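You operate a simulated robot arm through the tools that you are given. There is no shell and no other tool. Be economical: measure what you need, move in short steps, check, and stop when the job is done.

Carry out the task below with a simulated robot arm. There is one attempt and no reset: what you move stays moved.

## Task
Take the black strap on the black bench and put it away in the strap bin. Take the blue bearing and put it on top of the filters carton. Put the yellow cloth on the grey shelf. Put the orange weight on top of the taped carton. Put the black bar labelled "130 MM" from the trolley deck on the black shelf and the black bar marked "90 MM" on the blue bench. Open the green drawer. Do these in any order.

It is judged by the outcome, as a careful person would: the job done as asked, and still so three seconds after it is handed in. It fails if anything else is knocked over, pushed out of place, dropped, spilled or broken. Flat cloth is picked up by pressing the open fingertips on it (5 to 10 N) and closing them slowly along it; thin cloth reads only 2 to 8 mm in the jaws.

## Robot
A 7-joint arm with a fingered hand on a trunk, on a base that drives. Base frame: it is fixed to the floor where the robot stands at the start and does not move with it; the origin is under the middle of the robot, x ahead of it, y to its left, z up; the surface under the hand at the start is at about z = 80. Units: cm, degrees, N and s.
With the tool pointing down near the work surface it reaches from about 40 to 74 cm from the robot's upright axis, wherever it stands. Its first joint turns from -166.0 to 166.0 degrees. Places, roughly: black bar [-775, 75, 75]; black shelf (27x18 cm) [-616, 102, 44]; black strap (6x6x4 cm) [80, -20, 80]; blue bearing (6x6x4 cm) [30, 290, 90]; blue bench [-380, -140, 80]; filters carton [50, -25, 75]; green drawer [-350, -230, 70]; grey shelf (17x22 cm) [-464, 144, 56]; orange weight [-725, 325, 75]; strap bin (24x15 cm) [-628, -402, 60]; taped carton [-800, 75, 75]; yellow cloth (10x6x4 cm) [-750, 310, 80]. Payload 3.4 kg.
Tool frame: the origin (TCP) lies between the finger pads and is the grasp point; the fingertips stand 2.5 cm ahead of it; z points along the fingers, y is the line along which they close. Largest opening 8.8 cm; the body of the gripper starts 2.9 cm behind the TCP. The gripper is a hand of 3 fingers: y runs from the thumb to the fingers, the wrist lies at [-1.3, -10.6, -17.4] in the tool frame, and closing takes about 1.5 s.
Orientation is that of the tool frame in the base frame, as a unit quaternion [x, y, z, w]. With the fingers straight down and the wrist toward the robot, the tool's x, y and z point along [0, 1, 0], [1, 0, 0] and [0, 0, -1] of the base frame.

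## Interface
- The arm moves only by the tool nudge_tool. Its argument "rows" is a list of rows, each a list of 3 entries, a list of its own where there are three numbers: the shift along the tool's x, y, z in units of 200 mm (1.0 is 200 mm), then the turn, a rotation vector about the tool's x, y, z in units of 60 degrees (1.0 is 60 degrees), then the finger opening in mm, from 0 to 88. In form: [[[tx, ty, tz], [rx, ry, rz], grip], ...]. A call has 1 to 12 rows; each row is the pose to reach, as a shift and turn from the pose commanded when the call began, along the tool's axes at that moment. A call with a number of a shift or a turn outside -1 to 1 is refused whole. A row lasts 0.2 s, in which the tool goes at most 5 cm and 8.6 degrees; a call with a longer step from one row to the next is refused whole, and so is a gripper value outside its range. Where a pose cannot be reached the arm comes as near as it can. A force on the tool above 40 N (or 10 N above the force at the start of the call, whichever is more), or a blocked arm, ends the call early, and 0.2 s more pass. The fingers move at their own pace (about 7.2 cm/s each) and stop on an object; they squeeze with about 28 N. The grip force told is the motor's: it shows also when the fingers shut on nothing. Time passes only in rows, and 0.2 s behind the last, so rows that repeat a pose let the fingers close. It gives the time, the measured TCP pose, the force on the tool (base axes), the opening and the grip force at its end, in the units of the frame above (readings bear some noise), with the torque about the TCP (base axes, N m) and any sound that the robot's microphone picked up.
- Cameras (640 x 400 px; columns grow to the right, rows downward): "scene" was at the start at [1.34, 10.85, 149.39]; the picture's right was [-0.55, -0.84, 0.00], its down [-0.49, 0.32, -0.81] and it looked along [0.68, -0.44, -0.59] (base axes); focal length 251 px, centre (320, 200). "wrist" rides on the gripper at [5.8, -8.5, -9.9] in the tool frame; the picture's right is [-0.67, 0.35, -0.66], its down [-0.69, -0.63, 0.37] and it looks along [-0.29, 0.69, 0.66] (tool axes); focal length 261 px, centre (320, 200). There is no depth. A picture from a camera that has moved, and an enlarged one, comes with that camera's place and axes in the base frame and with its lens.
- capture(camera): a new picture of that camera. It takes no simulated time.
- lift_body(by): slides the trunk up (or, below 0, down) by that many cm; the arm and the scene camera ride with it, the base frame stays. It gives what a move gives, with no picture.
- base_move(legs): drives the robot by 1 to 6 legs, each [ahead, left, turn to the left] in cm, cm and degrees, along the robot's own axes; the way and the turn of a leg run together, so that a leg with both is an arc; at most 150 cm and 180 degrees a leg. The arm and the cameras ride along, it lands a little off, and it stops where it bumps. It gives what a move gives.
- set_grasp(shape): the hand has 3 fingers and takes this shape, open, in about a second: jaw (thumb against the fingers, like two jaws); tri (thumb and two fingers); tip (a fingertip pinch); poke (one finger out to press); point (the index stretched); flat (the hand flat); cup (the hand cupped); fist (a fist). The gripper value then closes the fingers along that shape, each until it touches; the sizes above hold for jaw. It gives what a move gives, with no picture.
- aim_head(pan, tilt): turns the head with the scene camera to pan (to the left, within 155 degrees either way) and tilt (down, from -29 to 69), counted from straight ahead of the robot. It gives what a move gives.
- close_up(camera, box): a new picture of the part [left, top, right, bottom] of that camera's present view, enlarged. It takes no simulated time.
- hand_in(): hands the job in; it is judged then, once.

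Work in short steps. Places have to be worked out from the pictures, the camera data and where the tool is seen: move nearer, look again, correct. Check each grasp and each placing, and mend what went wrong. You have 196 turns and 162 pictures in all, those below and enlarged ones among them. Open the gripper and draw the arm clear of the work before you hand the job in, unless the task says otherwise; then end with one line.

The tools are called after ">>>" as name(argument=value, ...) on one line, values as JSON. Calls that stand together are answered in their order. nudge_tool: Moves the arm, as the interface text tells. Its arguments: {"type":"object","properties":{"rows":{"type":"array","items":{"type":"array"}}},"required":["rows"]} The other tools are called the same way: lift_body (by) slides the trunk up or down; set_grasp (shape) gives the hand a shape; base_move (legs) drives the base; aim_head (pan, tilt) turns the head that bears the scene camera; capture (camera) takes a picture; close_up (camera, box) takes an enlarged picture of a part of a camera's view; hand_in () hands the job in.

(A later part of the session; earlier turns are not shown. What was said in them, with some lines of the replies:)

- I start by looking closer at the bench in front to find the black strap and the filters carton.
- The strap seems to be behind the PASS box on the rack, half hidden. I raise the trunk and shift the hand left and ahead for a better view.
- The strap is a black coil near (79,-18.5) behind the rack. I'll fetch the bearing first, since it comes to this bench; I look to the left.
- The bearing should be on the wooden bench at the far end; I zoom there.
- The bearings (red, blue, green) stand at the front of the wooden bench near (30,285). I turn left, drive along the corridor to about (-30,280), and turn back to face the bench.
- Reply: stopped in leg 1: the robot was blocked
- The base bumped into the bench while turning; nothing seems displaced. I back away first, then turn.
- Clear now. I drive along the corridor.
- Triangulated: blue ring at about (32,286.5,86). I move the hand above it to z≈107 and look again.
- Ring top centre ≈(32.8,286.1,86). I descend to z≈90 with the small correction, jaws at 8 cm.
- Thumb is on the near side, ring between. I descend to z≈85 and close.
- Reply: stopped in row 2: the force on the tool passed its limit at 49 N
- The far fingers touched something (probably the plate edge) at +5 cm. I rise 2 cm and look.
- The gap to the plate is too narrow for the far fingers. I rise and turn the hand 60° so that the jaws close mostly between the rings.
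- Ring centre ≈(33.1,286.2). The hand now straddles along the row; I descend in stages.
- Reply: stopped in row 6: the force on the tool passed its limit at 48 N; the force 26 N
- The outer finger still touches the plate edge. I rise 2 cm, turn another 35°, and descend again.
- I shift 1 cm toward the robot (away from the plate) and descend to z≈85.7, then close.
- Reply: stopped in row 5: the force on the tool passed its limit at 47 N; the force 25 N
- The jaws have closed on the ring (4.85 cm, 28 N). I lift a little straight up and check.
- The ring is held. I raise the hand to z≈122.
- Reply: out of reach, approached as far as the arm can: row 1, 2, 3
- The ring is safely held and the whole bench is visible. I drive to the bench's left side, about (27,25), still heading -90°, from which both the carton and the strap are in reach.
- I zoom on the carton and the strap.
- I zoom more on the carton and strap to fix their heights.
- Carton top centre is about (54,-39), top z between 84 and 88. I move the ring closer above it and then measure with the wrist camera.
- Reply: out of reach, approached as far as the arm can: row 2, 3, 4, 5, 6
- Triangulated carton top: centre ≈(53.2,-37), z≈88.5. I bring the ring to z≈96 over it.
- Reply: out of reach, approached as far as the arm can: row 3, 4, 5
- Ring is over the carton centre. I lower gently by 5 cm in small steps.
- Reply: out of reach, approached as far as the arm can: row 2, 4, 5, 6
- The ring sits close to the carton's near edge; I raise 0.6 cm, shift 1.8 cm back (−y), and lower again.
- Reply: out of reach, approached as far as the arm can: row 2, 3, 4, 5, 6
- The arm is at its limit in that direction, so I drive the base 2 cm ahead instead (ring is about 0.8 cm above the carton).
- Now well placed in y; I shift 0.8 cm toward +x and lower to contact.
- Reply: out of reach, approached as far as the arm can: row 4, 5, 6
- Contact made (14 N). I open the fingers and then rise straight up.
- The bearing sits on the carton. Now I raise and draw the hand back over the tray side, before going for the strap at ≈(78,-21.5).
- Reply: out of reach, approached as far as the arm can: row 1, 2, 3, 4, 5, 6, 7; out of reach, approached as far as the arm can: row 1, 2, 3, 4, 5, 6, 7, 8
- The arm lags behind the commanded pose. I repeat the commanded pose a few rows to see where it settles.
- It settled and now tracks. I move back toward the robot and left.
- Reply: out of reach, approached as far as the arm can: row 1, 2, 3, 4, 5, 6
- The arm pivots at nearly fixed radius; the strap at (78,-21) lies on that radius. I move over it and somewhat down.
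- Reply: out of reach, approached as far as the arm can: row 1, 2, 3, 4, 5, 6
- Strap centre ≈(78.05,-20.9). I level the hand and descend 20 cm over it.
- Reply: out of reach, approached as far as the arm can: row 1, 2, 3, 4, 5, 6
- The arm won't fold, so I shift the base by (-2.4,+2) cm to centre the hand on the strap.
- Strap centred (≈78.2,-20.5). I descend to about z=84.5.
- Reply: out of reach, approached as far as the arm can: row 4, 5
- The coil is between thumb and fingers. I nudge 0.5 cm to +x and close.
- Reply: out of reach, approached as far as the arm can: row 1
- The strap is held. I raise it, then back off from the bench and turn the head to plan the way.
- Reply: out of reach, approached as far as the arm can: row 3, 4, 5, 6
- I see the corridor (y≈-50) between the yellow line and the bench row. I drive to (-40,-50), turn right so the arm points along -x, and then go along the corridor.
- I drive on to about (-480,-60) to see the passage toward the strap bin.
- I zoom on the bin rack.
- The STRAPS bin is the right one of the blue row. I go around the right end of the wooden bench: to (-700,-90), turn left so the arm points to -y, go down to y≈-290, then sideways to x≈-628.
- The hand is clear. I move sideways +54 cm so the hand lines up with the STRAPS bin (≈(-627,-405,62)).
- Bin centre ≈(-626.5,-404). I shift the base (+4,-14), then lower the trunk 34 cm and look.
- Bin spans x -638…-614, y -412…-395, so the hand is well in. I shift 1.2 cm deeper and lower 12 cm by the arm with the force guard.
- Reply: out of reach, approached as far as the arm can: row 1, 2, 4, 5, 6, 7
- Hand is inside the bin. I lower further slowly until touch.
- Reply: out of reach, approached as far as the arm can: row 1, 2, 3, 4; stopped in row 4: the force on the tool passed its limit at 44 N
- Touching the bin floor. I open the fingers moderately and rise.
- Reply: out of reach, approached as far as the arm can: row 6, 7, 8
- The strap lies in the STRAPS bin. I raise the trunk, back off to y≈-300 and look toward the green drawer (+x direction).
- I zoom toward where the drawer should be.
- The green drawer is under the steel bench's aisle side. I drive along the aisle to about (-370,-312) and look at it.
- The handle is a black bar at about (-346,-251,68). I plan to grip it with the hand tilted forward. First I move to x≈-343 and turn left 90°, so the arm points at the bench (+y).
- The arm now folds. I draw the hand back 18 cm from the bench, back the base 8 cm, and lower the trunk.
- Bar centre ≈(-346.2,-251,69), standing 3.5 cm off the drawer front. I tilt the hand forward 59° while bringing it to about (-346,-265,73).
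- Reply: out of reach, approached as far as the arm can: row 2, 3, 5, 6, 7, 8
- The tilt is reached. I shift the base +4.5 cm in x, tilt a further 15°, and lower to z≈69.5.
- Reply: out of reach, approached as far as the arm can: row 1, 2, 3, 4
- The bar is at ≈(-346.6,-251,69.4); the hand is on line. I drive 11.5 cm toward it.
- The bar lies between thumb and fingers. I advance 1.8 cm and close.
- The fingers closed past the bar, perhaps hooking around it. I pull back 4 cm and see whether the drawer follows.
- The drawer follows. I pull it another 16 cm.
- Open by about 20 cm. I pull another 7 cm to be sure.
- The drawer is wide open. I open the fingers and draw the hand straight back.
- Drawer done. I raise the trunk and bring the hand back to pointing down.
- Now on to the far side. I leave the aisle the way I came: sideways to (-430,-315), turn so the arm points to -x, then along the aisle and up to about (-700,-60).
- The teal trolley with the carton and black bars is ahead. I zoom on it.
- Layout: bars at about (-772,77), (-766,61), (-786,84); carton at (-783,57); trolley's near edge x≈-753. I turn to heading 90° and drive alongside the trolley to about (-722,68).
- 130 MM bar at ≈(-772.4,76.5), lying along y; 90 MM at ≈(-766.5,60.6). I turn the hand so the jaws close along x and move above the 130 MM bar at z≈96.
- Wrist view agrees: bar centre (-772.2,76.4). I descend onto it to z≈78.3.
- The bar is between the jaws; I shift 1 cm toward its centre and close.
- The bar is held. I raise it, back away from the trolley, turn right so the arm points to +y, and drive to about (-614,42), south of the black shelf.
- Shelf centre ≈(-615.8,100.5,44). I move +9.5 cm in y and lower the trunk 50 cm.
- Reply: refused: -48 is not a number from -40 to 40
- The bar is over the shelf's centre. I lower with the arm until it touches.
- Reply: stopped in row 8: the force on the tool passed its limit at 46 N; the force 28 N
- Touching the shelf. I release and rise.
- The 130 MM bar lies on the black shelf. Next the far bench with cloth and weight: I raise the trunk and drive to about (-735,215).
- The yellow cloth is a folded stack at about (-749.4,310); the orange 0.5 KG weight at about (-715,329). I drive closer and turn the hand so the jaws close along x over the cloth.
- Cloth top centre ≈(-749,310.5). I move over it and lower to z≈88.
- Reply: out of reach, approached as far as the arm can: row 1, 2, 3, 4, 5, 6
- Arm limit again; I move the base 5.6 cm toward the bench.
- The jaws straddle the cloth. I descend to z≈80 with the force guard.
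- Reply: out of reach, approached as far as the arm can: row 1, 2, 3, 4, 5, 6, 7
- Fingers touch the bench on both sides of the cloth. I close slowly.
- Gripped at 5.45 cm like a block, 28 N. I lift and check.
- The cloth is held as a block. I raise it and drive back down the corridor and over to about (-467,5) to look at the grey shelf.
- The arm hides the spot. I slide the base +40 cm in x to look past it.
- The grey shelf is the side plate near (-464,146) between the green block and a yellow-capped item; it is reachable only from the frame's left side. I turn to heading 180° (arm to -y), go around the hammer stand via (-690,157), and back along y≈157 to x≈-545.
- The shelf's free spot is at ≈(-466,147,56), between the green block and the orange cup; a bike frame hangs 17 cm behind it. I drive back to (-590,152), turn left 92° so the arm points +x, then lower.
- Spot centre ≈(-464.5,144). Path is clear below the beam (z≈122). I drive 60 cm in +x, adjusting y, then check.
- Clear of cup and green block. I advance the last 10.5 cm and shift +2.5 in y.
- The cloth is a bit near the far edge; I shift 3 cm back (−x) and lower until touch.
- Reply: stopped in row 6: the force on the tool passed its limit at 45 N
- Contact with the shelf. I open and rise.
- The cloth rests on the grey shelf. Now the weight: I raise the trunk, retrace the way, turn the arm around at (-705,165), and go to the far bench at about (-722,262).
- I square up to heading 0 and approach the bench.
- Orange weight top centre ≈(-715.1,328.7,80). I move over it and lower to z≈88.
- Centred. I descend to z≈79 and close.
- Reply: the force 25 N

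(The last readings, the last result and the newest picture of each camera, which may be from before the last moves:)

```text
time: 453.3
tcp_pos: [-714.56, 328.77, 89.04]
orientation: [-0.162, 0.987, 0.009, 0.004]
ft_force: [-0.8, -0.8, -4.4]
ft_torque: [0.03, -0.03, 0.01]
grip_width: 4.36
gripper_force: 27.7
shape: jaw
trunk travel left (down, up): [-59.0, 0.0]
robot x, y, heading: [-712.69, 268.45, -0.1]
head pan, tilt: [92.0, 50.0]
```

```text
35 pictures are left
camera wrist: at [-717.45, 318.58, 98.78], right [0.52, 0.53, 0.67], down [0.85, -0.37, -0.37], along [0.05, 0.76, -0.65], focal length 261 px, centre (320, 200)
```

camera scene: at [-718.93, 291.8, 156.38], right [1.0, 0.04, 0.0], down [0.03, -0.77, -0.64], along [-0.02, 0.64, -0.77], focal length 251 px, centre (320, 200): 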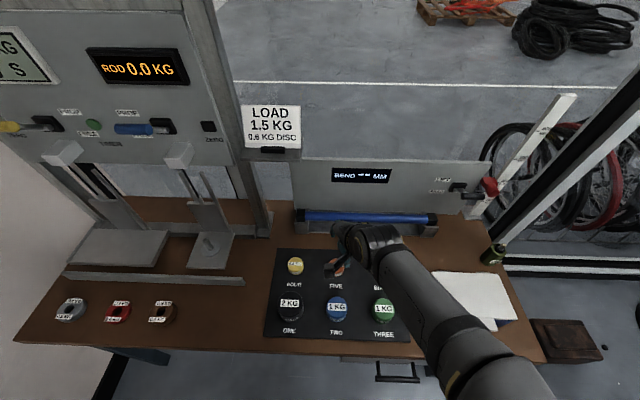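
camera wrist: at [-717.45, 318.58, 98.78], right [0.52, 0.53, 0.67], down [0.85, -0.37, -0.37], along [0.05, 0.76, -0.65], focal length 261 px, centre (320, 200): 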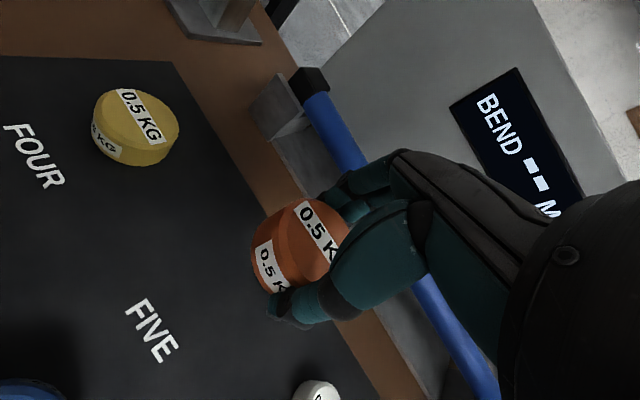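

The weight is held. I raise it and drive back to the trolley: back to y≈163, turn left 90° (arm to -x), and down to about (-722,62).

>>> nudge_tool(rows=[[[0, 0, -0.2], [0, 0, 0], 30], [[0, 0, -0.4], [0, 0, 0], 30], [[0, 0, -0.6], [0, 0, 0], 30], [[0, 0, -0.8], [0, 0, 0], 30], [[0, 0, -0.95], [0, 0, 0], 30], [[0, 0, -0.95], [0, 0, 0], 30]])

>>> base_move(legs=[[0, -105, 0], [0, 0, 90], [-100, 9, 0]])

>>> capture(camera="scene")

>>> capture(camera="wrist")

```text
time: 454.7
tcp_pos: [-715.03, 328.28, 107.93]
orientation: [-0.163, 0.987, 0.009, 0.005]
ft_force: [0.2, 0.2, -4.3]
ft_torque: [0.02, 0.0, 0.01]
grip_width: 4.37
gripper_force: 27.8
shape: jaw
trunk travel left (down, up): [-59.0, 0.0]
robot x, y, heading: [-712.87, 267.91, 0.2]
head pan, tilt: [92.0, 50.0]
```

```text
time: 468.6
tcp_pos: [-788.05, 66.23, 107.88]
orientation: [0.792, -0.61, -0.011, 0.002]
ft_force: [0.4, -1.2, -4.5]
ft_torque: [-0.01, 0.02, -0.03]
grip_width: 4.28
gripper_force: 27.7
shape: jaw
trunk travel left (down, up): [-59.0, 0.0]
robot x, y, heading: [-728.31, 64.84, 86.6]
head pan, tilt: [92.0, 50.0]
```

```text
34 pictures are left
camera scene: at [-752.14, 59.66, 156.36], right [0.03, 1.0, 0.0], down [0.77, -0.02, -0.64], along [-0.64, 0.02, -0.77], focal length 251 px, centre (320, 200)
```

scene: 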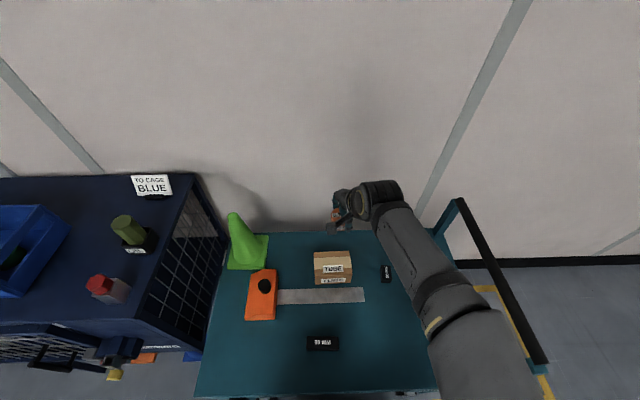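

```text
33 pictures are left
camera wrist: at [-778.18, 62.66, 117.71], right [-0.5, 0.55, 0.67], down [0.43, 0.83, -0.37], along [-0.76, 0.1, -0.65], focal length 261 px, centre (320, 200)
```

wrist: 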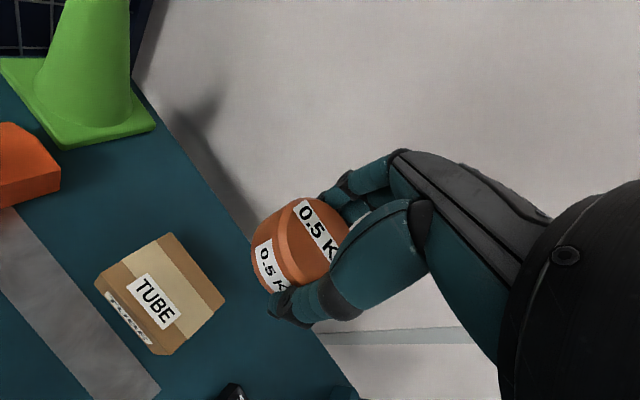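

Carton top centre ≈(-788.2,65.1), z≈81.5; the weight is almost above it. I correct and lower to z≈90.

>>> nudge_tool(rows=[[[0.05, 0.015, 0.15], [0, 0, 0], 30], [[0.05, 0.015, 0.35], [0, 0, 0], 30], [[0.05, 0.015, 0.55], [0, 0, 0], 30], [[0.05, 0.015, 0.75], [0, 0, 0], 30], [[0.05, 0.015, 0.9], [0, 0, 0], 30], [[0.05, 0.015, 0.9], [0, 0, 0], 30]])

>>> capture(camera="wrist")

>>> close_up(camera="scene", box=[270, 200, 430, 320])

```text
time: 470.1
tcp_pos: [-788.0, 65.29, 89.9]
orientation: [0.793, -0.609, -0.01, 0.003]
ft_force: [0.1, -0.8, -5.4]
ft_torque: [0.01, 0.01, 0.0]
grip_width: 4.32
gripper_force: 27.8
shape: jaw
trunk travel left (down, up): [-59.0, 0.0]
robot x, y, heading: [-728.23, 64.74, 86.6]
head pan, tilt: [92.0, 50.0]
```

```text
32 pictures are left
camera wrist: at [-778.06, 61.7, 99.61], right [-0.5, 0.55, 0.67], down [0.43, 0.83, -0.37], along [-0.76, 0.1, -0.65], focal length 261 px, centre (320, 200)
```

wrist: 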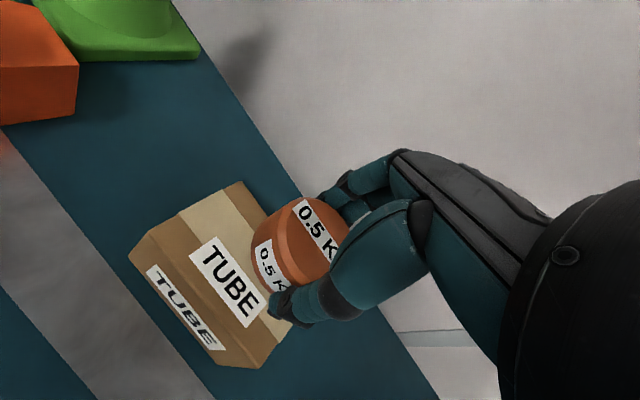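

```text
3.33 times, centred on (350, 260) of scene
camera zoom: at [-752.13, 59.69, 156.37], right [0.03, 1.0, 0.0], down [0.77, -0.02, -0.64], along [-0.64, 0.02, -0.77], focal length 836 px, centre (220, 0)
```

zoom: 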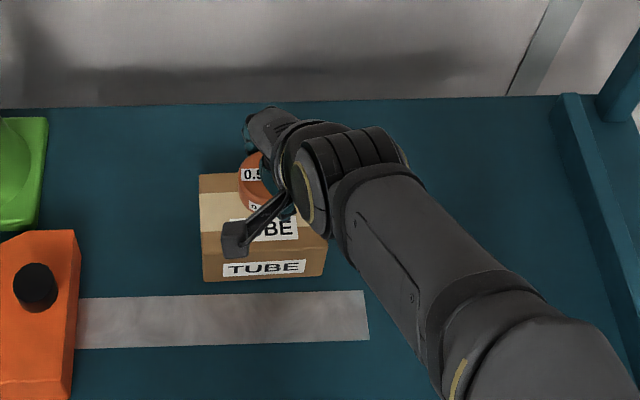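

Aligned over the carton's centre. I lower gently to contact.

>>> nudge_tool(rows=[[[0, 0, 0.1], [0, 0, 0], 30], [[0, 0, 0.18], [0, 0, 0], 30], [[0, 0, 0.23], [0, 0, 0], 30], [[0, 0, 0.26], [0, 0, 0], 30], [[0, 0, 0.28], [0, 0, 0], 30], [[0, 0, 0.28], [0, 0, 0], 30]])

```text
time: 471.4
tcp_pos: [-788.4, 65.48, 84.35]
orientation: [0.793, -0.61, -0.009, 0.003]
ft_force: [-0.5, 0.8, -4.9]
ft_torque: [0.01, 0.03, 0.02]
grip_width: 4.3
gripper_force: 28.0
shape: jaw
trunk travel left (down, up): [-59.0, 0.0]
robot x, y, heading: [-728.14, 64.8, 86.4]
head pan, tilt: [92.0, 50.0]
```

Not yet touching (−5 N is the weight). I go on in 3 mm steps.

>>> nudge_tool(rows=[[[0, 0, 0.02], [0, 0, 0], 30], [[0, 0, 0.035], [0, 0, 0], 30], [[0, 0, 0.05], [0, 0, 0], 30], [[0, 0, 0.065], [0, 0, 0], 30], [[0, 0, 0.065], [0, 0, 0], 30]])

>>> capture(camera="wrist")

```text
time: 472.6
tcp_pos: [-788.62, 65.44, 83.58]
orientation: [0.793, -0.609, -0.013, 0.006]
ft_force: [2.0, -0.3, 36.1]
ft_torque: [0.37, -1.46, -0.09]
grip_width: 4.28
gripper_force: 27.8
shape: jaw
trunk travel left (down, up): [-59.0, 0.0]
robot x, y, heading: [-728.26, 64.44, 86.2]
head pan, tilt: [92.0, 50.0]
```

```text
30 pictures are left
camera wrist: at [-778.53, 61.79, 93.26], right [-0.49, 0.55, 0.67], down [0.42, 0.83, -0.37], along [-0.76, 0.1, -0.64], focal length 261 px, centre (320, 200)
```

wrist: 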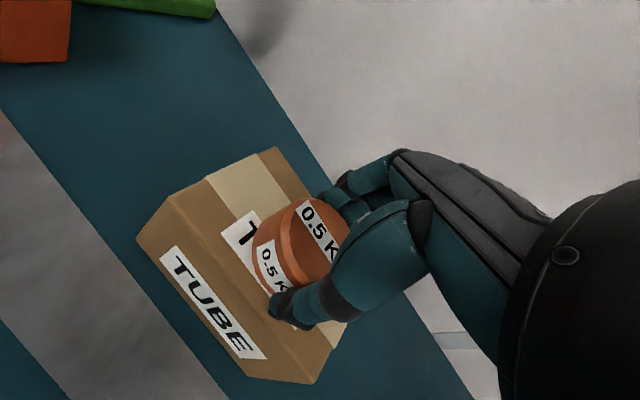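

In contact (36 N). I ease up slightly, open, and rise.

>>> nudge_tool(rows=[[[0, 0, -0.02], [0, 0, 0], 30], [[0, 0, -0.025], [0, 0, 0], 55], [[0, 0, -0.025], [0, 0, 0], 65], [[0, 0, -0.025], [0, 0, 0], 70], [[0, 0, -0.025], [0, 0, 0], 70], [[0, 0, -0.1], [0, 0, 0], 70], [[0, 0, -0.3], [0, 0, 0], 70], [[0, 0, -0.5], [0, 0, 0], 70], [[0, 0, -0.7], [0, 0, 0], 70], [[0, 0, -0.7], [0, 0, 0], 70]])

>>> capture(camera="wrist")

```text
time: 474.9
tcp_pos: [-788.4, 65.46, 97.18]
orientation: [0.793, -0.609, -0.01, 0.002]
ft_force: [-0.7, 0.3, -0.1]
ft_torque: [0.01, 0.03, 0.03]
grip_width: 6.99
gripper_force: 0.1
shape: jaw
trunk travel left (down, up): [-59.0, 0.0]
robot x, y, heading: [-727.9, 64.49, 86.2]
head pan, tilt: [92.0, 50.0]
```

```text
29 pictures are left
camera wrist: at [-778.49, 61.82, 106.87], right [-0.5, 0.55, 0.67], down [0.43, 0.83, -0.37], along [-0.76, 0.1, -0.65], focal length 261 px, centre (320, 200)
```

wrist: 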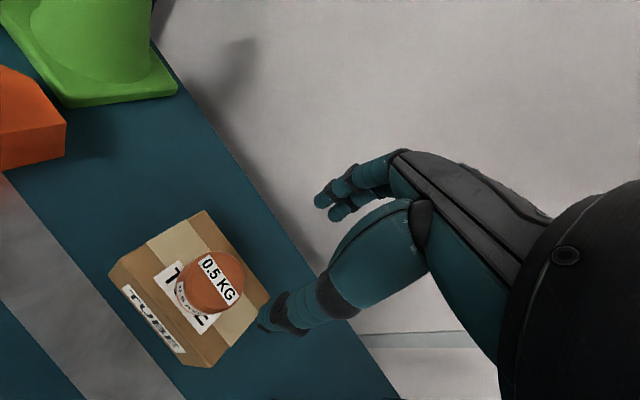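

The weight sits on the taped carton. For the 90 MM bar at ≈(-766.2,60.9) I raise the hand, shift the base 13 cm away from the trolley, and move above it.

>>> nudge_tool(rows=[[[0, 0, -0.2], [0, 0, 0], 70], [[0, 0, -0.4], [0, 0, 0], 70], [[0, 0, -0.4], [0, 0, 0], 70]])

>>> base_move(legs=[[0, -13, 0]])

>>> nudge_tool(rows=[[[0.08, -0.1, 0], [0, 0, 0.06], 66], [[0.15, -0.2, 0.1], [0, 0, 0.12], 66], [[0.22, -0.3, 0.25], [0, 0, 0.18], 66], [[0.296, -0.397, 0.45], [0, 0, 0.22], 66], [[0.296, -0.397, 0.6], [0, 0, 0.22], 66], [[0.296, -0.397, 0.6], [0, 0, 0.22], 66]])

>>> capture(camera="wrist")

>>> close_up(camera="scene", box=[250, 220, 430, 370])

```text
time: 475.6
tcp_pos: [-788.14, 65.44, 105.07]
orientation: [0.793, -0.609, -0.011, 0.002]
ft_force: [0.0, 0.2, 0.4]
ft_torque: [-0.01, -0.01, -0.01]
grip_width: 6.98
gripper_force: 0.0
shape: jaw
trunk travel left (down, up): [-59.0, 0.0]
robot x, y, heading: [-728.49, 64.2, 86.1]
head pan, tilt: [92.0, 50.0]
```

```text
time: 476.9
tcp_pos: [-775.15, 64.39, 104.95]
orientation: [0.794, -0.608, -0.011, 0.002]
ft_force: [0.7, 0.0, 1.0]
ft_torque: [0.04, 0.02, -0.02]
grip_width: 6.99
gripper_force: 0.1
shape: jaw
trunk travel left (down, up): [-59.0, 0.0]
robot x, y, heading: [-715.53, 64.05, 86.5]
head pan, tilt: [92.0, 50.0]
```

```text
time: 478.5
tcp_pos: [-767.61, 62.93, 95.28]
orientation: [-0.702, 0.711, 0.022, -0.024]
ft_force: [0.4, -1.3, -0.3]
ft_torque: [-0.03, 0.01, 0.03]
grip_width: 6.63
gripper_force: 0.1
shape: jaw
trunk travel left (down, up): [-59.0, 0.0]
robot x, y, heading: [-715.21, 63.93, 86.3]
head pan, tilt: [92.0, 50.0]
stopped in row 6: the arm was blocked; the commanded pose is now the measured one
```

```text
28 pictures are left
camera wrist: at [-758.54, 56.99, 104.77], right [-0.3, 0.68, 0.67], down [0.61, 0.68, -0.41], along [-0.73, 0.29, -0.61], focal length 261 px, centre (320, 200)
```

wrist: 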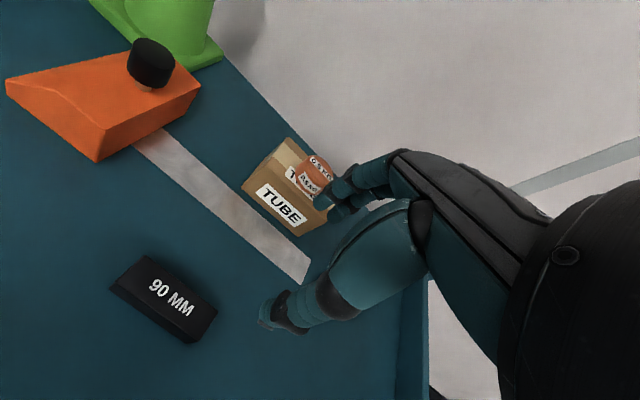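

```text
2.67 times, centred on (340, 295) of scene
camera zoom: at [-739.14, 58.85, 156.38], right [0.03, 1.0, 0.0], down [0.77, -0.02, -0.64], along [-0.64, 0.02, -0.77], focal length 669 px, centre (267, -53)
```

zoom: 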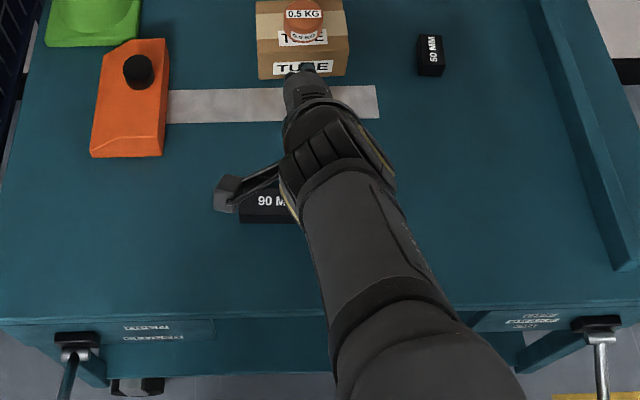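

The arm was folded too tightly ("blocked", no contact force). I move the base 10 cm further away, level the hand, and go back above the bar (≈(-766.1,60.6)).

>>> base_move(legs=[[0, -11, 0]])

>>> nudge_tool(rows=[[[0.02, 0.12, 0], [0.02, 0, 0], 66], [[0.04, 0.24, 0], [0.04, 0, 0], 66], [[0.06, 0.36, 0.02], [0.062, 0, 0], 66], [[0.08, 0.47, 0.05], [0.062, 0, 0], 66], [[0.08, 0.47, 0.05], [0.062, 0, 0], 66]])

>>> capture(camera="wrist")

```text
time: 479.7
tcp_pos: [-756.5, 62.18, 95.48]
orientation: [-0.703, 0.711, 0.023, -0.025]
ft_force: [0.5, 0.2, 1.1]
ft_torque: [-0.03, 0.03, 0.0]
grip_width: 6.64
gripper_force: 0.1
shape: jaw
trunk travel left (down, up): [-59.0, 0.0]
robot x, y, heading: [-704.25, 63.57, 86.5]
head pan, tilt: [92.0, 50.0]
```

```text
time: 480.9
tcp_pos: [-766.29, 60.63, 95.17]
orientation: [-0.703, 0.711, -0.001, -0.001]
ft_force: [-0.5, -0.1, 0.2]
ft_torque: [0.0, -0.03, 0.0]
grip_width: 6.64
gripper_force: 0.1
shape: jaw
trunk travel left (down, up): [-59.0, 0.0]
robot x, y, heading: [-704.62, 62.91, 86.4]
head pan, tilt: [92.0, 50.0]
```

```text
26 pictures are left
camera wrist: at [-757.77, 54.75, 105.14], right [-0.34, 0.68, 0.65], down [0.64, 0.68, -0.37], along [-0.69, 0.29, -0.66], focal length 261 px, centre (320, 200)
```

wrist: 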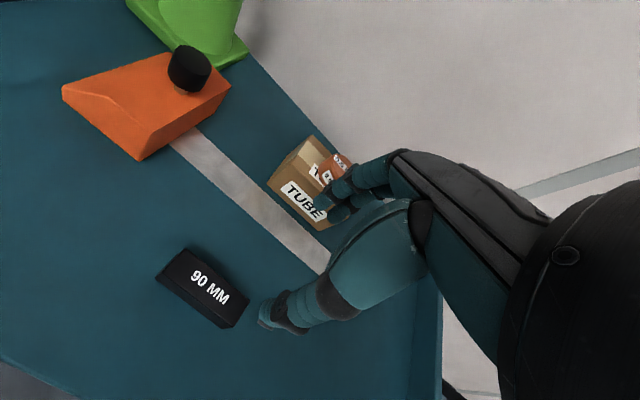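

Aligned. I descend to z≈78.2 and close on the bar.

>>> nudge_tool(rows=[[[0.01, 0, 0.2], [0, 0, 0], 66], [[0.01, 0, 0.4], [0, 0, 0], 66], [[0.01, 0, 0.6], [0, 0, 0], 66], [[0.01, 0, 0.76], [0, 0, 0], 66], [[0.01, 0, 0.85], [0, 0, 0], 66], [[0.01, 0, 0.85], [0, 0, 0], 45], [[0.01, 0, 0.85], [0, 0, 0], 25], [[0.01, 0, 0.85], [0, 0, 0], 10], [[0.01, 0, 0.85], [0, 0, 0], 10], [[0.01, 0, 0.85], [0, 0, 0], 10], [[0.01, 0, 0.85], [0, 0, 0], 10]])

>>> nudge_tool(rows=[[[0, 0, -0.2], [0, 0, 0], 10], [[0, 0, -0.4], [0, 0, 0], 10], [[0, 0, -0.6], [0, 0, 0], 10], [[0, 0, -0.8], [0, 0, 0], 10], [[0, 0, -1.0], [0, 0, 0], 10], [[0, 0, -1.0], [0, 0, 0], 10]])

>>> capture(camera="wrist")

```text
time: 483.3
tcp_pos: [-766.14, 60.34, 78.1]
orientation: [-0.704, 0.71, -0.001, -0.002]
ft_force: [1.0, 0.2, -0.7]
ft_torque: [0.02, -0.03, -0.02]
grip_width: 2.63
gripper_force: 28.1
shape: jaw
trunk travel left (down, up): [-59.0, 0.0]
robot x, y, heading: [-704.32, 63.36, 86.5]
head pan, tilt: [92.0, 50.0]
```

```text
time: 484.7
tcp_pos: [-766.2, 60.45, 98.02]
orientation: [-0.703, 0.711, 0.0, -0.001]
ft_force: [0.7, -0.2, -3.8]
ft_torque: [0.01, 0.04, -0.01]
grip_width: 2.63
gripper_force: 27.7
shape: jaw
trunk travel left (down, up): [-59.0, 0.0]
robot x, y, heading: [-704.22, 63.46, 86.6]
head pan, tilt: [92.0, 50.0]
```

```text
25 pictures are left
camera wrist: at [-757.79, 54.5, 108.04], right [-0.34, 0.68, 0.65], down [0.64, 0.68, -0.37], along [-0.69, 0.29, -0.66], focal length 261 px, centre (320, 200)
```

wrist: 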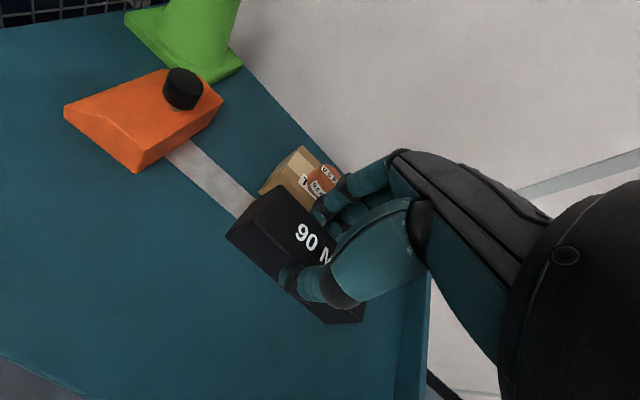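

The 90 MM bar is held. I raise it and drive toward the blue bench: away from the trolley, turn so the arm points -y, then along the corridor at y≈-17 to x≈-430.

>>> nudge_tool(rows=[[[0, 0, -0.2], [0, 0, 0], 10], [[0, 0, -0.45], [0, 0, 0], 10], [[0, 0, -0.45], [0, 0, 0], 10]])

>>> base_move(legs=[[-51.5, -27, 0], [0, 0, 92], [-130, 22, 0], [-115, 2, 0]])

>>> aim_head(pan=90, tilt=30)

>>> capture(camera="scene")

```text
time: 485.5
tcp_pos: [-766.11, 60.39, 107.04]
orientation: [-0.704, 0.711, -0.001, -0.002]
ft_force: [0.7, 0.0, -3.3]
ft_torque: [-0.04, 0.0, 0.01]
grip_width: 2.61
gripper_force: 27.9
shape: jaw
trunk travel left (down, up): [-59.0, 0.0]
robot x, y, heading: [-704.42, 63.14, 86.6]
head pan, tilt: [92.0, 50.0]
```

```text
time: 504.7
tcp_pos: [-423.82, -69.89, 107.12]
orientation: [1.0, 0.026, 0.002, 0.001]
ft_force: [0.1, -0.5, -3.8]
ft_torque: [-0.03, -0.05, -0.02]
grip_width: 2.62
gripper_force: 28.2
shape: jaw
trunk travel left (down, up): [-59.0, 0.0]
robot x, y, heading: [-430.91, -8.62, -179.9]
head pan, tilt: [92.0, 50.0]
```

```text
time: 505.5
tcp_pos: [-423.93, -69.99, 106.94]
orientation: [1.0, 0.026, 0.001, 0.001]
ft_force: [0.8, 0.0, -3.2]
ft_torque: [0.03, -0.01, -0.01]
grip_width: 2.6
gripper_force: 28.3
shape: jaw
trunk travel left (down, up): [-59.0, 0.0]
robot x, y, heading: [-430.38, -8.43, -179.7]
head pan, tilt: [90.0, 30.0]
```

```text
24 pictures are left
camera scene: at [-424.48, -33.52, 159.31], right [-1.0, 0.0, 0.0], down [0.0, 0.5, -0.87], along [0.0, -0.87, -0.5], focal length 251 px, centre (320, 200)
```

scene: 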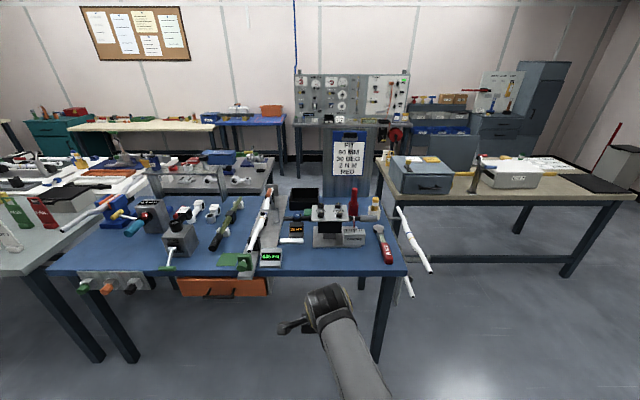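

>>> close_up(camera="scene", box=[50, 170, 420, 300])

```text
1.73 times, centred on (235, 235) of scene
camera zoom: at [-424.48, -33.52, 159.31], right [-1.0, 0.0, 0.0], down [0.0, 0.5, -0.87], along [0.0, -0.87, -0.5], focal length 434 px, centre (467, 140)
```

zoom: 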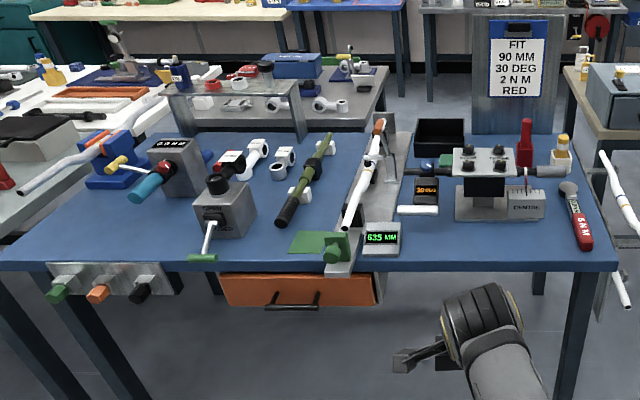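

A free strip lies at the blue bench's front right: x -447…-410, y -128…-115. I'll lay the bar at about (-428,-120.5). I drive 50 cm toward the bench.

>>> base_move(legs=[[4.2, 50.3, 0]])

>>> capture(camera="wrist")

>>> aim_head(pan=90, tilt=50)

>>> capture(camera="scene")

```text
time: 508.5
tcp_pos: [-428.26, -121.35, 106.95]
orientation: [1.0, 0.026, 0.001, 0.0]
ft_force: [-0.1, 0.2, -3.7]
ft_torque: [0.03, -0.04, 0.01]
grip_width: 2.59
gripper_force: 28.0
shape: jaw
trunk travel left (down, up): [-59.0, 0.0]
robot x, y, heading: [-434.69, -59.94, -179.9]
head pan, tilt: [90.0, 30.0]
```

```text
22 pictures are left
camera wrist: at [-422.78, -112.64, 116.97], right [-0.65, -0.38, 0.65], down [-0.72, 0.59, -0.37], along [-0.25, -0.71, -0.66], focal length 261 px, centre (320, 200)
```

wrist: 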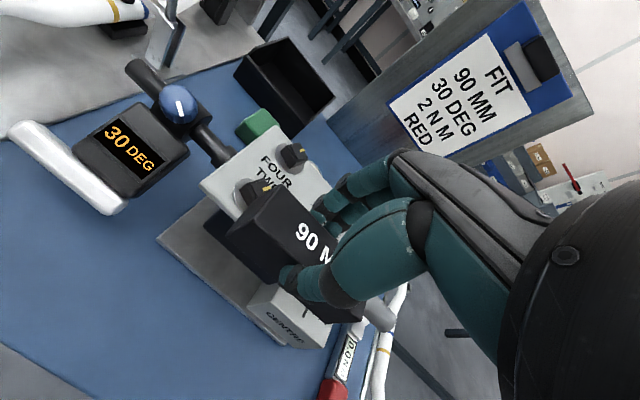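

```text
time: 509.4
tcp_pos: [-428.06, -121.22, 106.95]
orientation: [1.0, 0.024, 0.002, 0.001]
ft_force: [0.3, 0.3, -3.9]
ft_torque: [0.01, -0.03, 0.02]
grip_width: 2.61
gripper_force: 28.0
shape: jaw
trunk travel left (down, up): [-59.0, 0.0]
robot x, y, heading: [-434.56, -59.99, -179.7]
head pan, tilt: [90.0, 50.0]
```

```text
21 pictures are left
camera scene: at [-428.65, -83.5, 156.37], right [-1.0, 0.0, 0.0], down [0.0, 0.77, -0.64], along [0.0, -0.64, -0.77], focal length 251 px, centre (320, 200)
```

scene: 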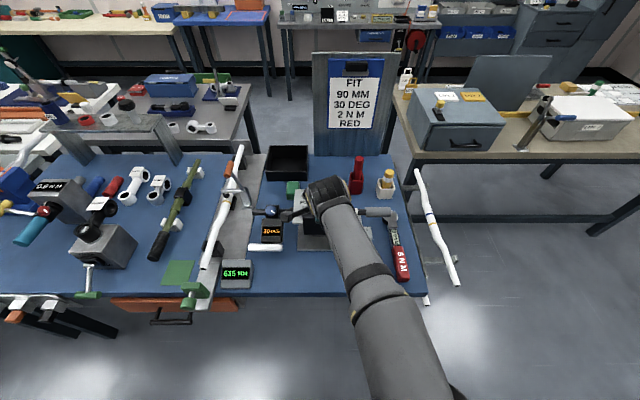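

Strip y is about -126…-111. I shift 2.7 cm toward the edge (y≈-118.5) and lower to z≈89.

>>> nudge_tool(rows=[[[0, -0.135, 0], [0, 0, 0], 10], [[0, -0.135, 0.2], [0, 0, 0], 10], [[0, -0.135, 0.4], [0, 0, 0], 10], [[0, -0.135, 0.6], [0, 0, 0], 10], [[0, -0.135, 0.8], [0, 0, 0], 10], [[0, -0.135, 0.9], [0, 0, 0], 10], [[0, -0.135, 0.9], [0, 0, 0], 10]])

>>> capture(camera="wrist")

```text
time: 511.0
tcp_pos: [-428.0, -118.81, 89.17]
orientation: [1.0, 0.026, 0.002, 0.001]
ft_force: [0.2, 0.8, -3.8]
ft_torque: [0.0, -0.01, -0.02]
grip_width: 2.61
gripper_force: 28.2
shape: jaw
trunk travel left (down, up): [-59.0, 0.0]
robot x, y, heading: [-434.84, -59.84, -180.1]
head pan, tilt: [90.0, 50.0]
```

```text
20 pictures are left
camera wrist: at [-422.55, -110.15, 99.18], right [-0.65, -0.38, 0.65], down [-0.71, 0.59, -0.37], along [-0.25, -0.71, -0.66], focal length 261 px, centre (320, 200)
```

wrist: 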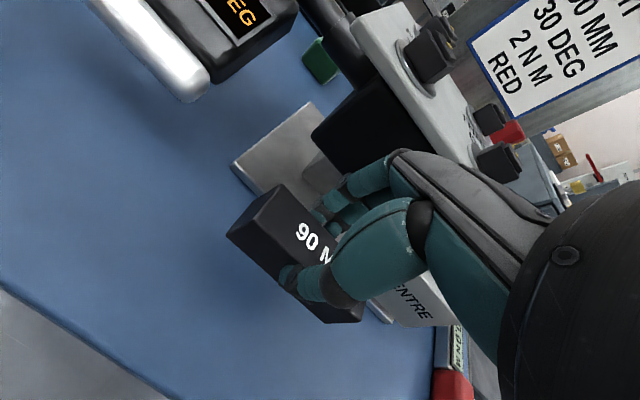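

To keep clear of the CENTRE box I shift 6 cm in +x, then lower to contact.

>>> nudge_tool(rows=[[[0.15, 0, 0], [0, 0, 0], 10], [[0.3, 0, 0], [0, 0, 0], 10], [[0.3, 0, 0.1], [0, 0, 0], 10], [[0.3, 0, 0.2], [0, 0, 0], 10], [[0.3, 0, 0.28], [0, 0, 0], 10], [[0.3, 0, 0.33], [0, 0, 0], 10], [[0.3, 0, 0.36], [0, 0, 0], 10], [[0.3, 0, 0.39], [0, 0, 0], 10], [[0.3, 0, 0.42], [0, 0, 0], 10], [[0.3, 0, 0.45], [0, 0, 0], 10]])

```text
time: 512.6
tcp_pos: [-427.9, -120.68, 83.86]
orientation: [0.999, -0.026, 0.008, 0.019]
ft_force: [3.1, 5.8, 24.4]
ft_torque: [0.31, -0.06, 0.0]
grip_width: 2.93
gripper_force: 27.7
shape: jaw
trunk travel left (down, up): [-59.0, 0.0]
robot x, y, heading: [-434.57, -59.73, -179.7]
head pan, tilt: [90.0, 50.0]
stopped in row 8: the force on the tool passed its limit at 44 N (the readings are from after the stop); the commanded pose is now the measured one
```

Contact, but the x-shift did not happen and the hand turned slightly. I look before releasing.

>>> capture(camera="wrist")

>>> close_up(camera="scene", box=[220, 170, 420, 310])

```text
19 pictures are left
camera wrist: at [-421.85, -112.28, 93.62], right [-0.7, -0.29, 0.66], down [-0.65, 0.65, -0.4], along [-0.31, -0.7, -0.64], focal length 261 px, centre (320, 200)
```

wrist: 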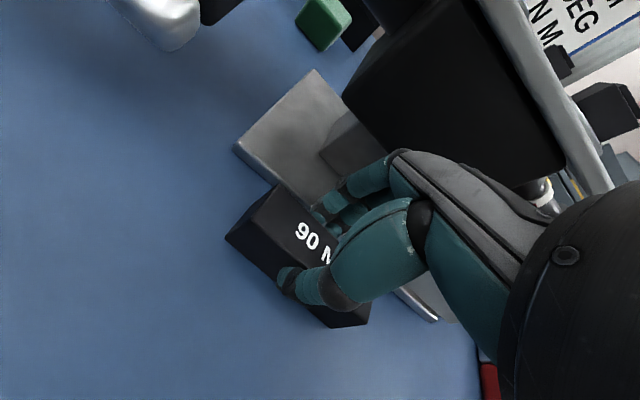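

```text
2.86 times, centred on (320, 240) of scene
camera zoom: at [-428.63, -83.04, 156.46], right [-1.0, 0.0, 0.0], down [0.0, 0.76, -0.64], along [0.0, -0.64, -0.76], focal length 717 px, centre (320, 86)
```

zoom: 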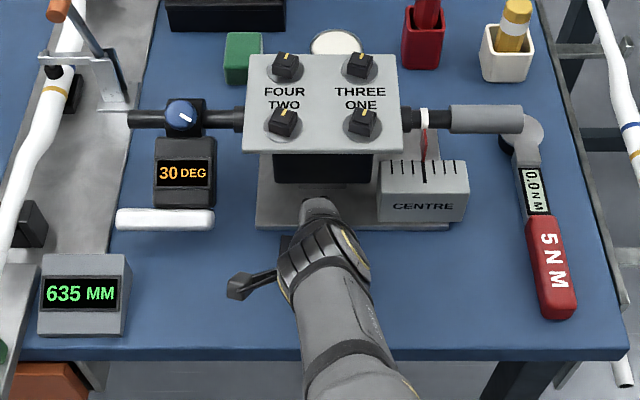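

The fingers rest near the device's base plate. I rise 4 cm, and then use the base to shift the hand +6 in x and +3 in y.

>>> nudge_tool(rows=[[[0, 0, -0.1], [0, 0, 0], 10], [[0, 0, -0.2], [0, 0, 0], 10], [[0, 0, -0.2], [0, 0, 0], 10]])

>>> base_move(legs=[[-6, -3, 0]])

>>> close_up(camera="scene", box=[220, 170, 420, 310])

>>> capture(camera="wrist")

```text
time: 513.4
tcp_pos: [-428.0, -120.72, 87.27]
orientation: [1.0, -0.026, 0.007, 0.014]
ft_force: [0.4, -0.7, -3.3]
ft_torque: [0.01, -0.05, 0.02]
grip_width: 2.71
gripper_force: 27.6
shape: jaw
trunk travel left (down, up): [-59.0, 0.0]
robot x, y, heading: [-434.52, -59.45, -180.0]
head pan, tilt: [90.0, 50.0]
```

```text
time: 514.4
tcp_pos: [-421.63, -117.72, 87.51]
orientation: [1.0, -0.025, 0.008, 0.016]
ft_force: [0.8, -0.3, -4.2]
ft_torque: [0.0, -0.03, -0.01]
grip_width: 2.71
gripper_force: 28.2
shape: jaw
trunk travel left (down, up): [-59.0, 0.0]
robot x, y, heading: [-428.67, -57.0, -179.9]
head pan, tilt: [90.0, 50.0]
```

```text
2.86 times, centred on (320, 240) of scene
camera zoom: at [-422.3, -80.42, 156.37], right [-1.0, 0.0, 0.0], down [0.0, 0.77, -0.64], along [0.0, -0.64, -0.77], focal length 717 px, centre (320, 86)
```

zoom: 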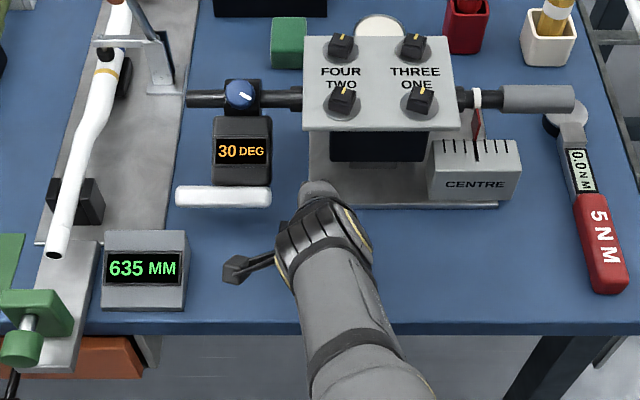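

```text
16 pictures are left
camera wrist: at [-415.56, -109.31, 97.18], right [-0.7, -0.29, 0.66], down [-0.65, 0.65, -0.39], along [-0.31, -0.7, -0.64], focal length 261 px, centre (320, 200)
```

wrist: 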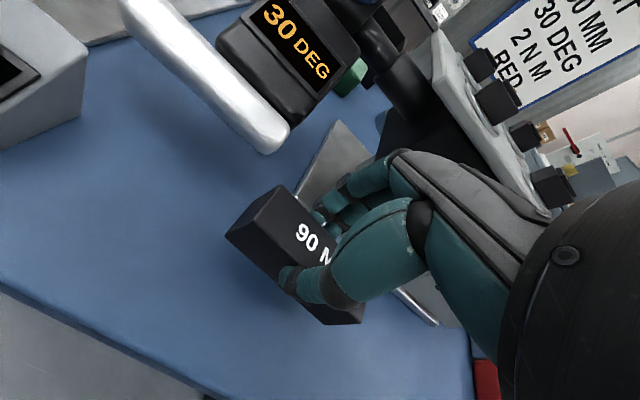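

Clear all around now. I lower to contact (expected near z≈84).

>>> nudge_tool(rows=[[[0, 0, 0.08], [0, 0, 0], 10], [[0, 0, 0.13], [0, 0, 0], 10], [[0, 0, 0.16], [0, 0, 0], 10], [[0, 0, 0.18], [0, 0, 0], 10], [[0, 0, 0.2], [0, 0, 0], 10], [[0, 0, 0.22], [0, 0, 0], 10], [[0, 0, 0.24], [0, 0, 0], 10]])

```text
time: 516.0
tcp_pos: [-422.05, -118.18, 83.71]
orientation: [0.999, -0.029, 0.011, 0.026]
ft_force: [6.2, 6.2, 39.1]
ft_torque: [0.4, -0.12, 0.05]
grip_width: 2.9
gripper_force: 28.1
shape: jaw
trunk travel left (down, up): [-59.0, 0.0]
robot x, y, heading: [-428.43, -56.76, -180.0]
head pan, tilt: [90.0, 50.0]
```

Bench contact at the same height (bench z≈81). I ease up slightly, open, and rise.

>>> nudge_tool(rows=[[[0, 0, -0.01], [0, 0, 0], 30], [[0, 0, -0.01], [0, 0, 0], 45], [[0, 0, -0.01], [0, 0, 0], 55], [[0, 0, -0.01], [0, 0, 0], 55], [[0, 0, -0.1], [0, 0, 0], 55], [[0, 0, -0.3], [0, 0, 0], 55], [[0, 0, -0.5], [0, 0, 0], 55], [[0, 0, -0.7], [0, 0, 0], 55], [[0, 0, -0.7], [0, 0, 0], 55]])

>>> capture(camera="wrist")

```text
time: 518.0
tcp_pos: [-421.94, -117.45, 96.5]
orientation: [1.0, -0.025, 0.007, 0.015]
ft_force: [-0.1, -0.3, 0.6]
ft_torque: [-0.02, 0.0, -0.01]
grip_width: 5.46
gripper_force: 0.0
shape: jaw
trunk travel left (down, up): [-59.0, 0.0]
robot x, y, heading: [-428.52, -56.81, -179.9]
head pan, tilt: [90.0, 50.0]
```

```text
15 pictures are left
camera wrist: at [-415.83, -109.13, 106.31], right [-0.7, -0.3, 0.65], down [-0.65, 0.65, -0.4], along [-0.31, -0.7, -0.64], focal length 261 px, centre (320, 200)
```

wrist: 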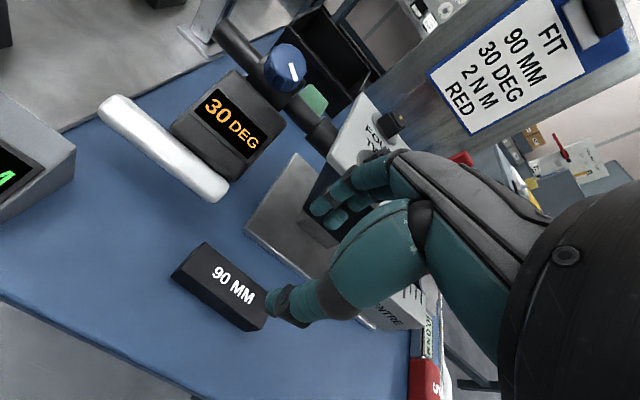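

All items are placed. I draw the arm clear by raising and backing off, with a last look.

>>> nudge_tool(rows=[[[0, 0, -0.2], [0, 0, 0], 60], [[0, 0, -0.4], [0, 0, 0], 60], [[0, 0, -0.5], [0, 0, 0], 60], [[0, 0, -0.5], [0, 0, 0], 60]])

>>> base_move(legs=[[0, -40, 0]])

>>> capture(camera="scene")

```text
time: 519.0
tcp_pos: [-422.06, -117.1, 106.86]
orientation: [1.0, -0.025, 0.008, 0.015]
ft_force: [-0.5, -0.8, -0.6]
ft_torque: [0.0, 0.02, -0.01]
grip_width: 5.97
gripper_force: 0.0
shape: jaw
trunk travel left (down, up): [-59.0, 0.0]
robot x, y, heading: [-428.8, -56.53, -179.9]
head pan, tilt: [90.0, 50.0]
```

```text
time: 521.5
tcp_pos: [-421.93, -77.52, 106.96]
orientation: [1.0, -0.023, 0.008, 0.015]
ft_force: [0.7, -0.6, 0.2]
ft_torque: [0.03, 0.02, -0.01]
grip_width: 5.97
gripper_force: 0.1
shape: jaw
trunk travel left (down, up): [-59.0, 0.0]
robot x, y, heading: [-428.7, -17.41, -179.7]
head pan, tilt: [90.0, 50.0]
```

```text
14 pictures are left
camera scene: at [-422.47, -40.99, 156.39], right [-1.0, -0.01, 0.0], down [0.0, 0.77, -0.64], along [0.0, -0.64, -0.77], focal length 251 px, centre (320, 200)
```

scene: 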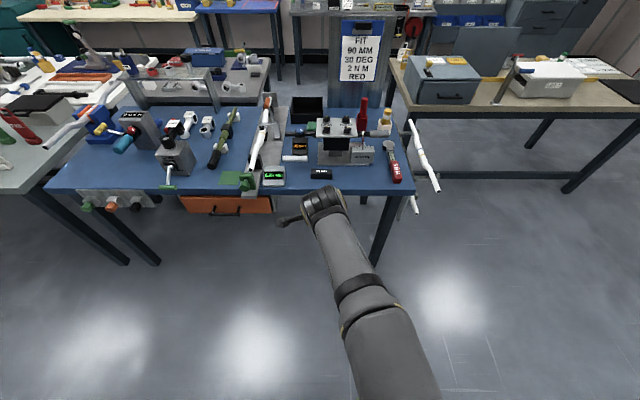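

The 90 MM bar lies on the blue bench and the arm is clear with an open, empty hand. Everything asked has been done, so I hand in.

>>> hand_in()

```text
The job is handed in.
```

I did all seven tasks and handed the job in: the strap is in its bin, the bearing on the filters carton, the cloth on the grey shelf, the orange weight on the taped carton, the 130 MM bar on the black shelf, the 90 MM bar on the blue bench, and the green drawer is open.
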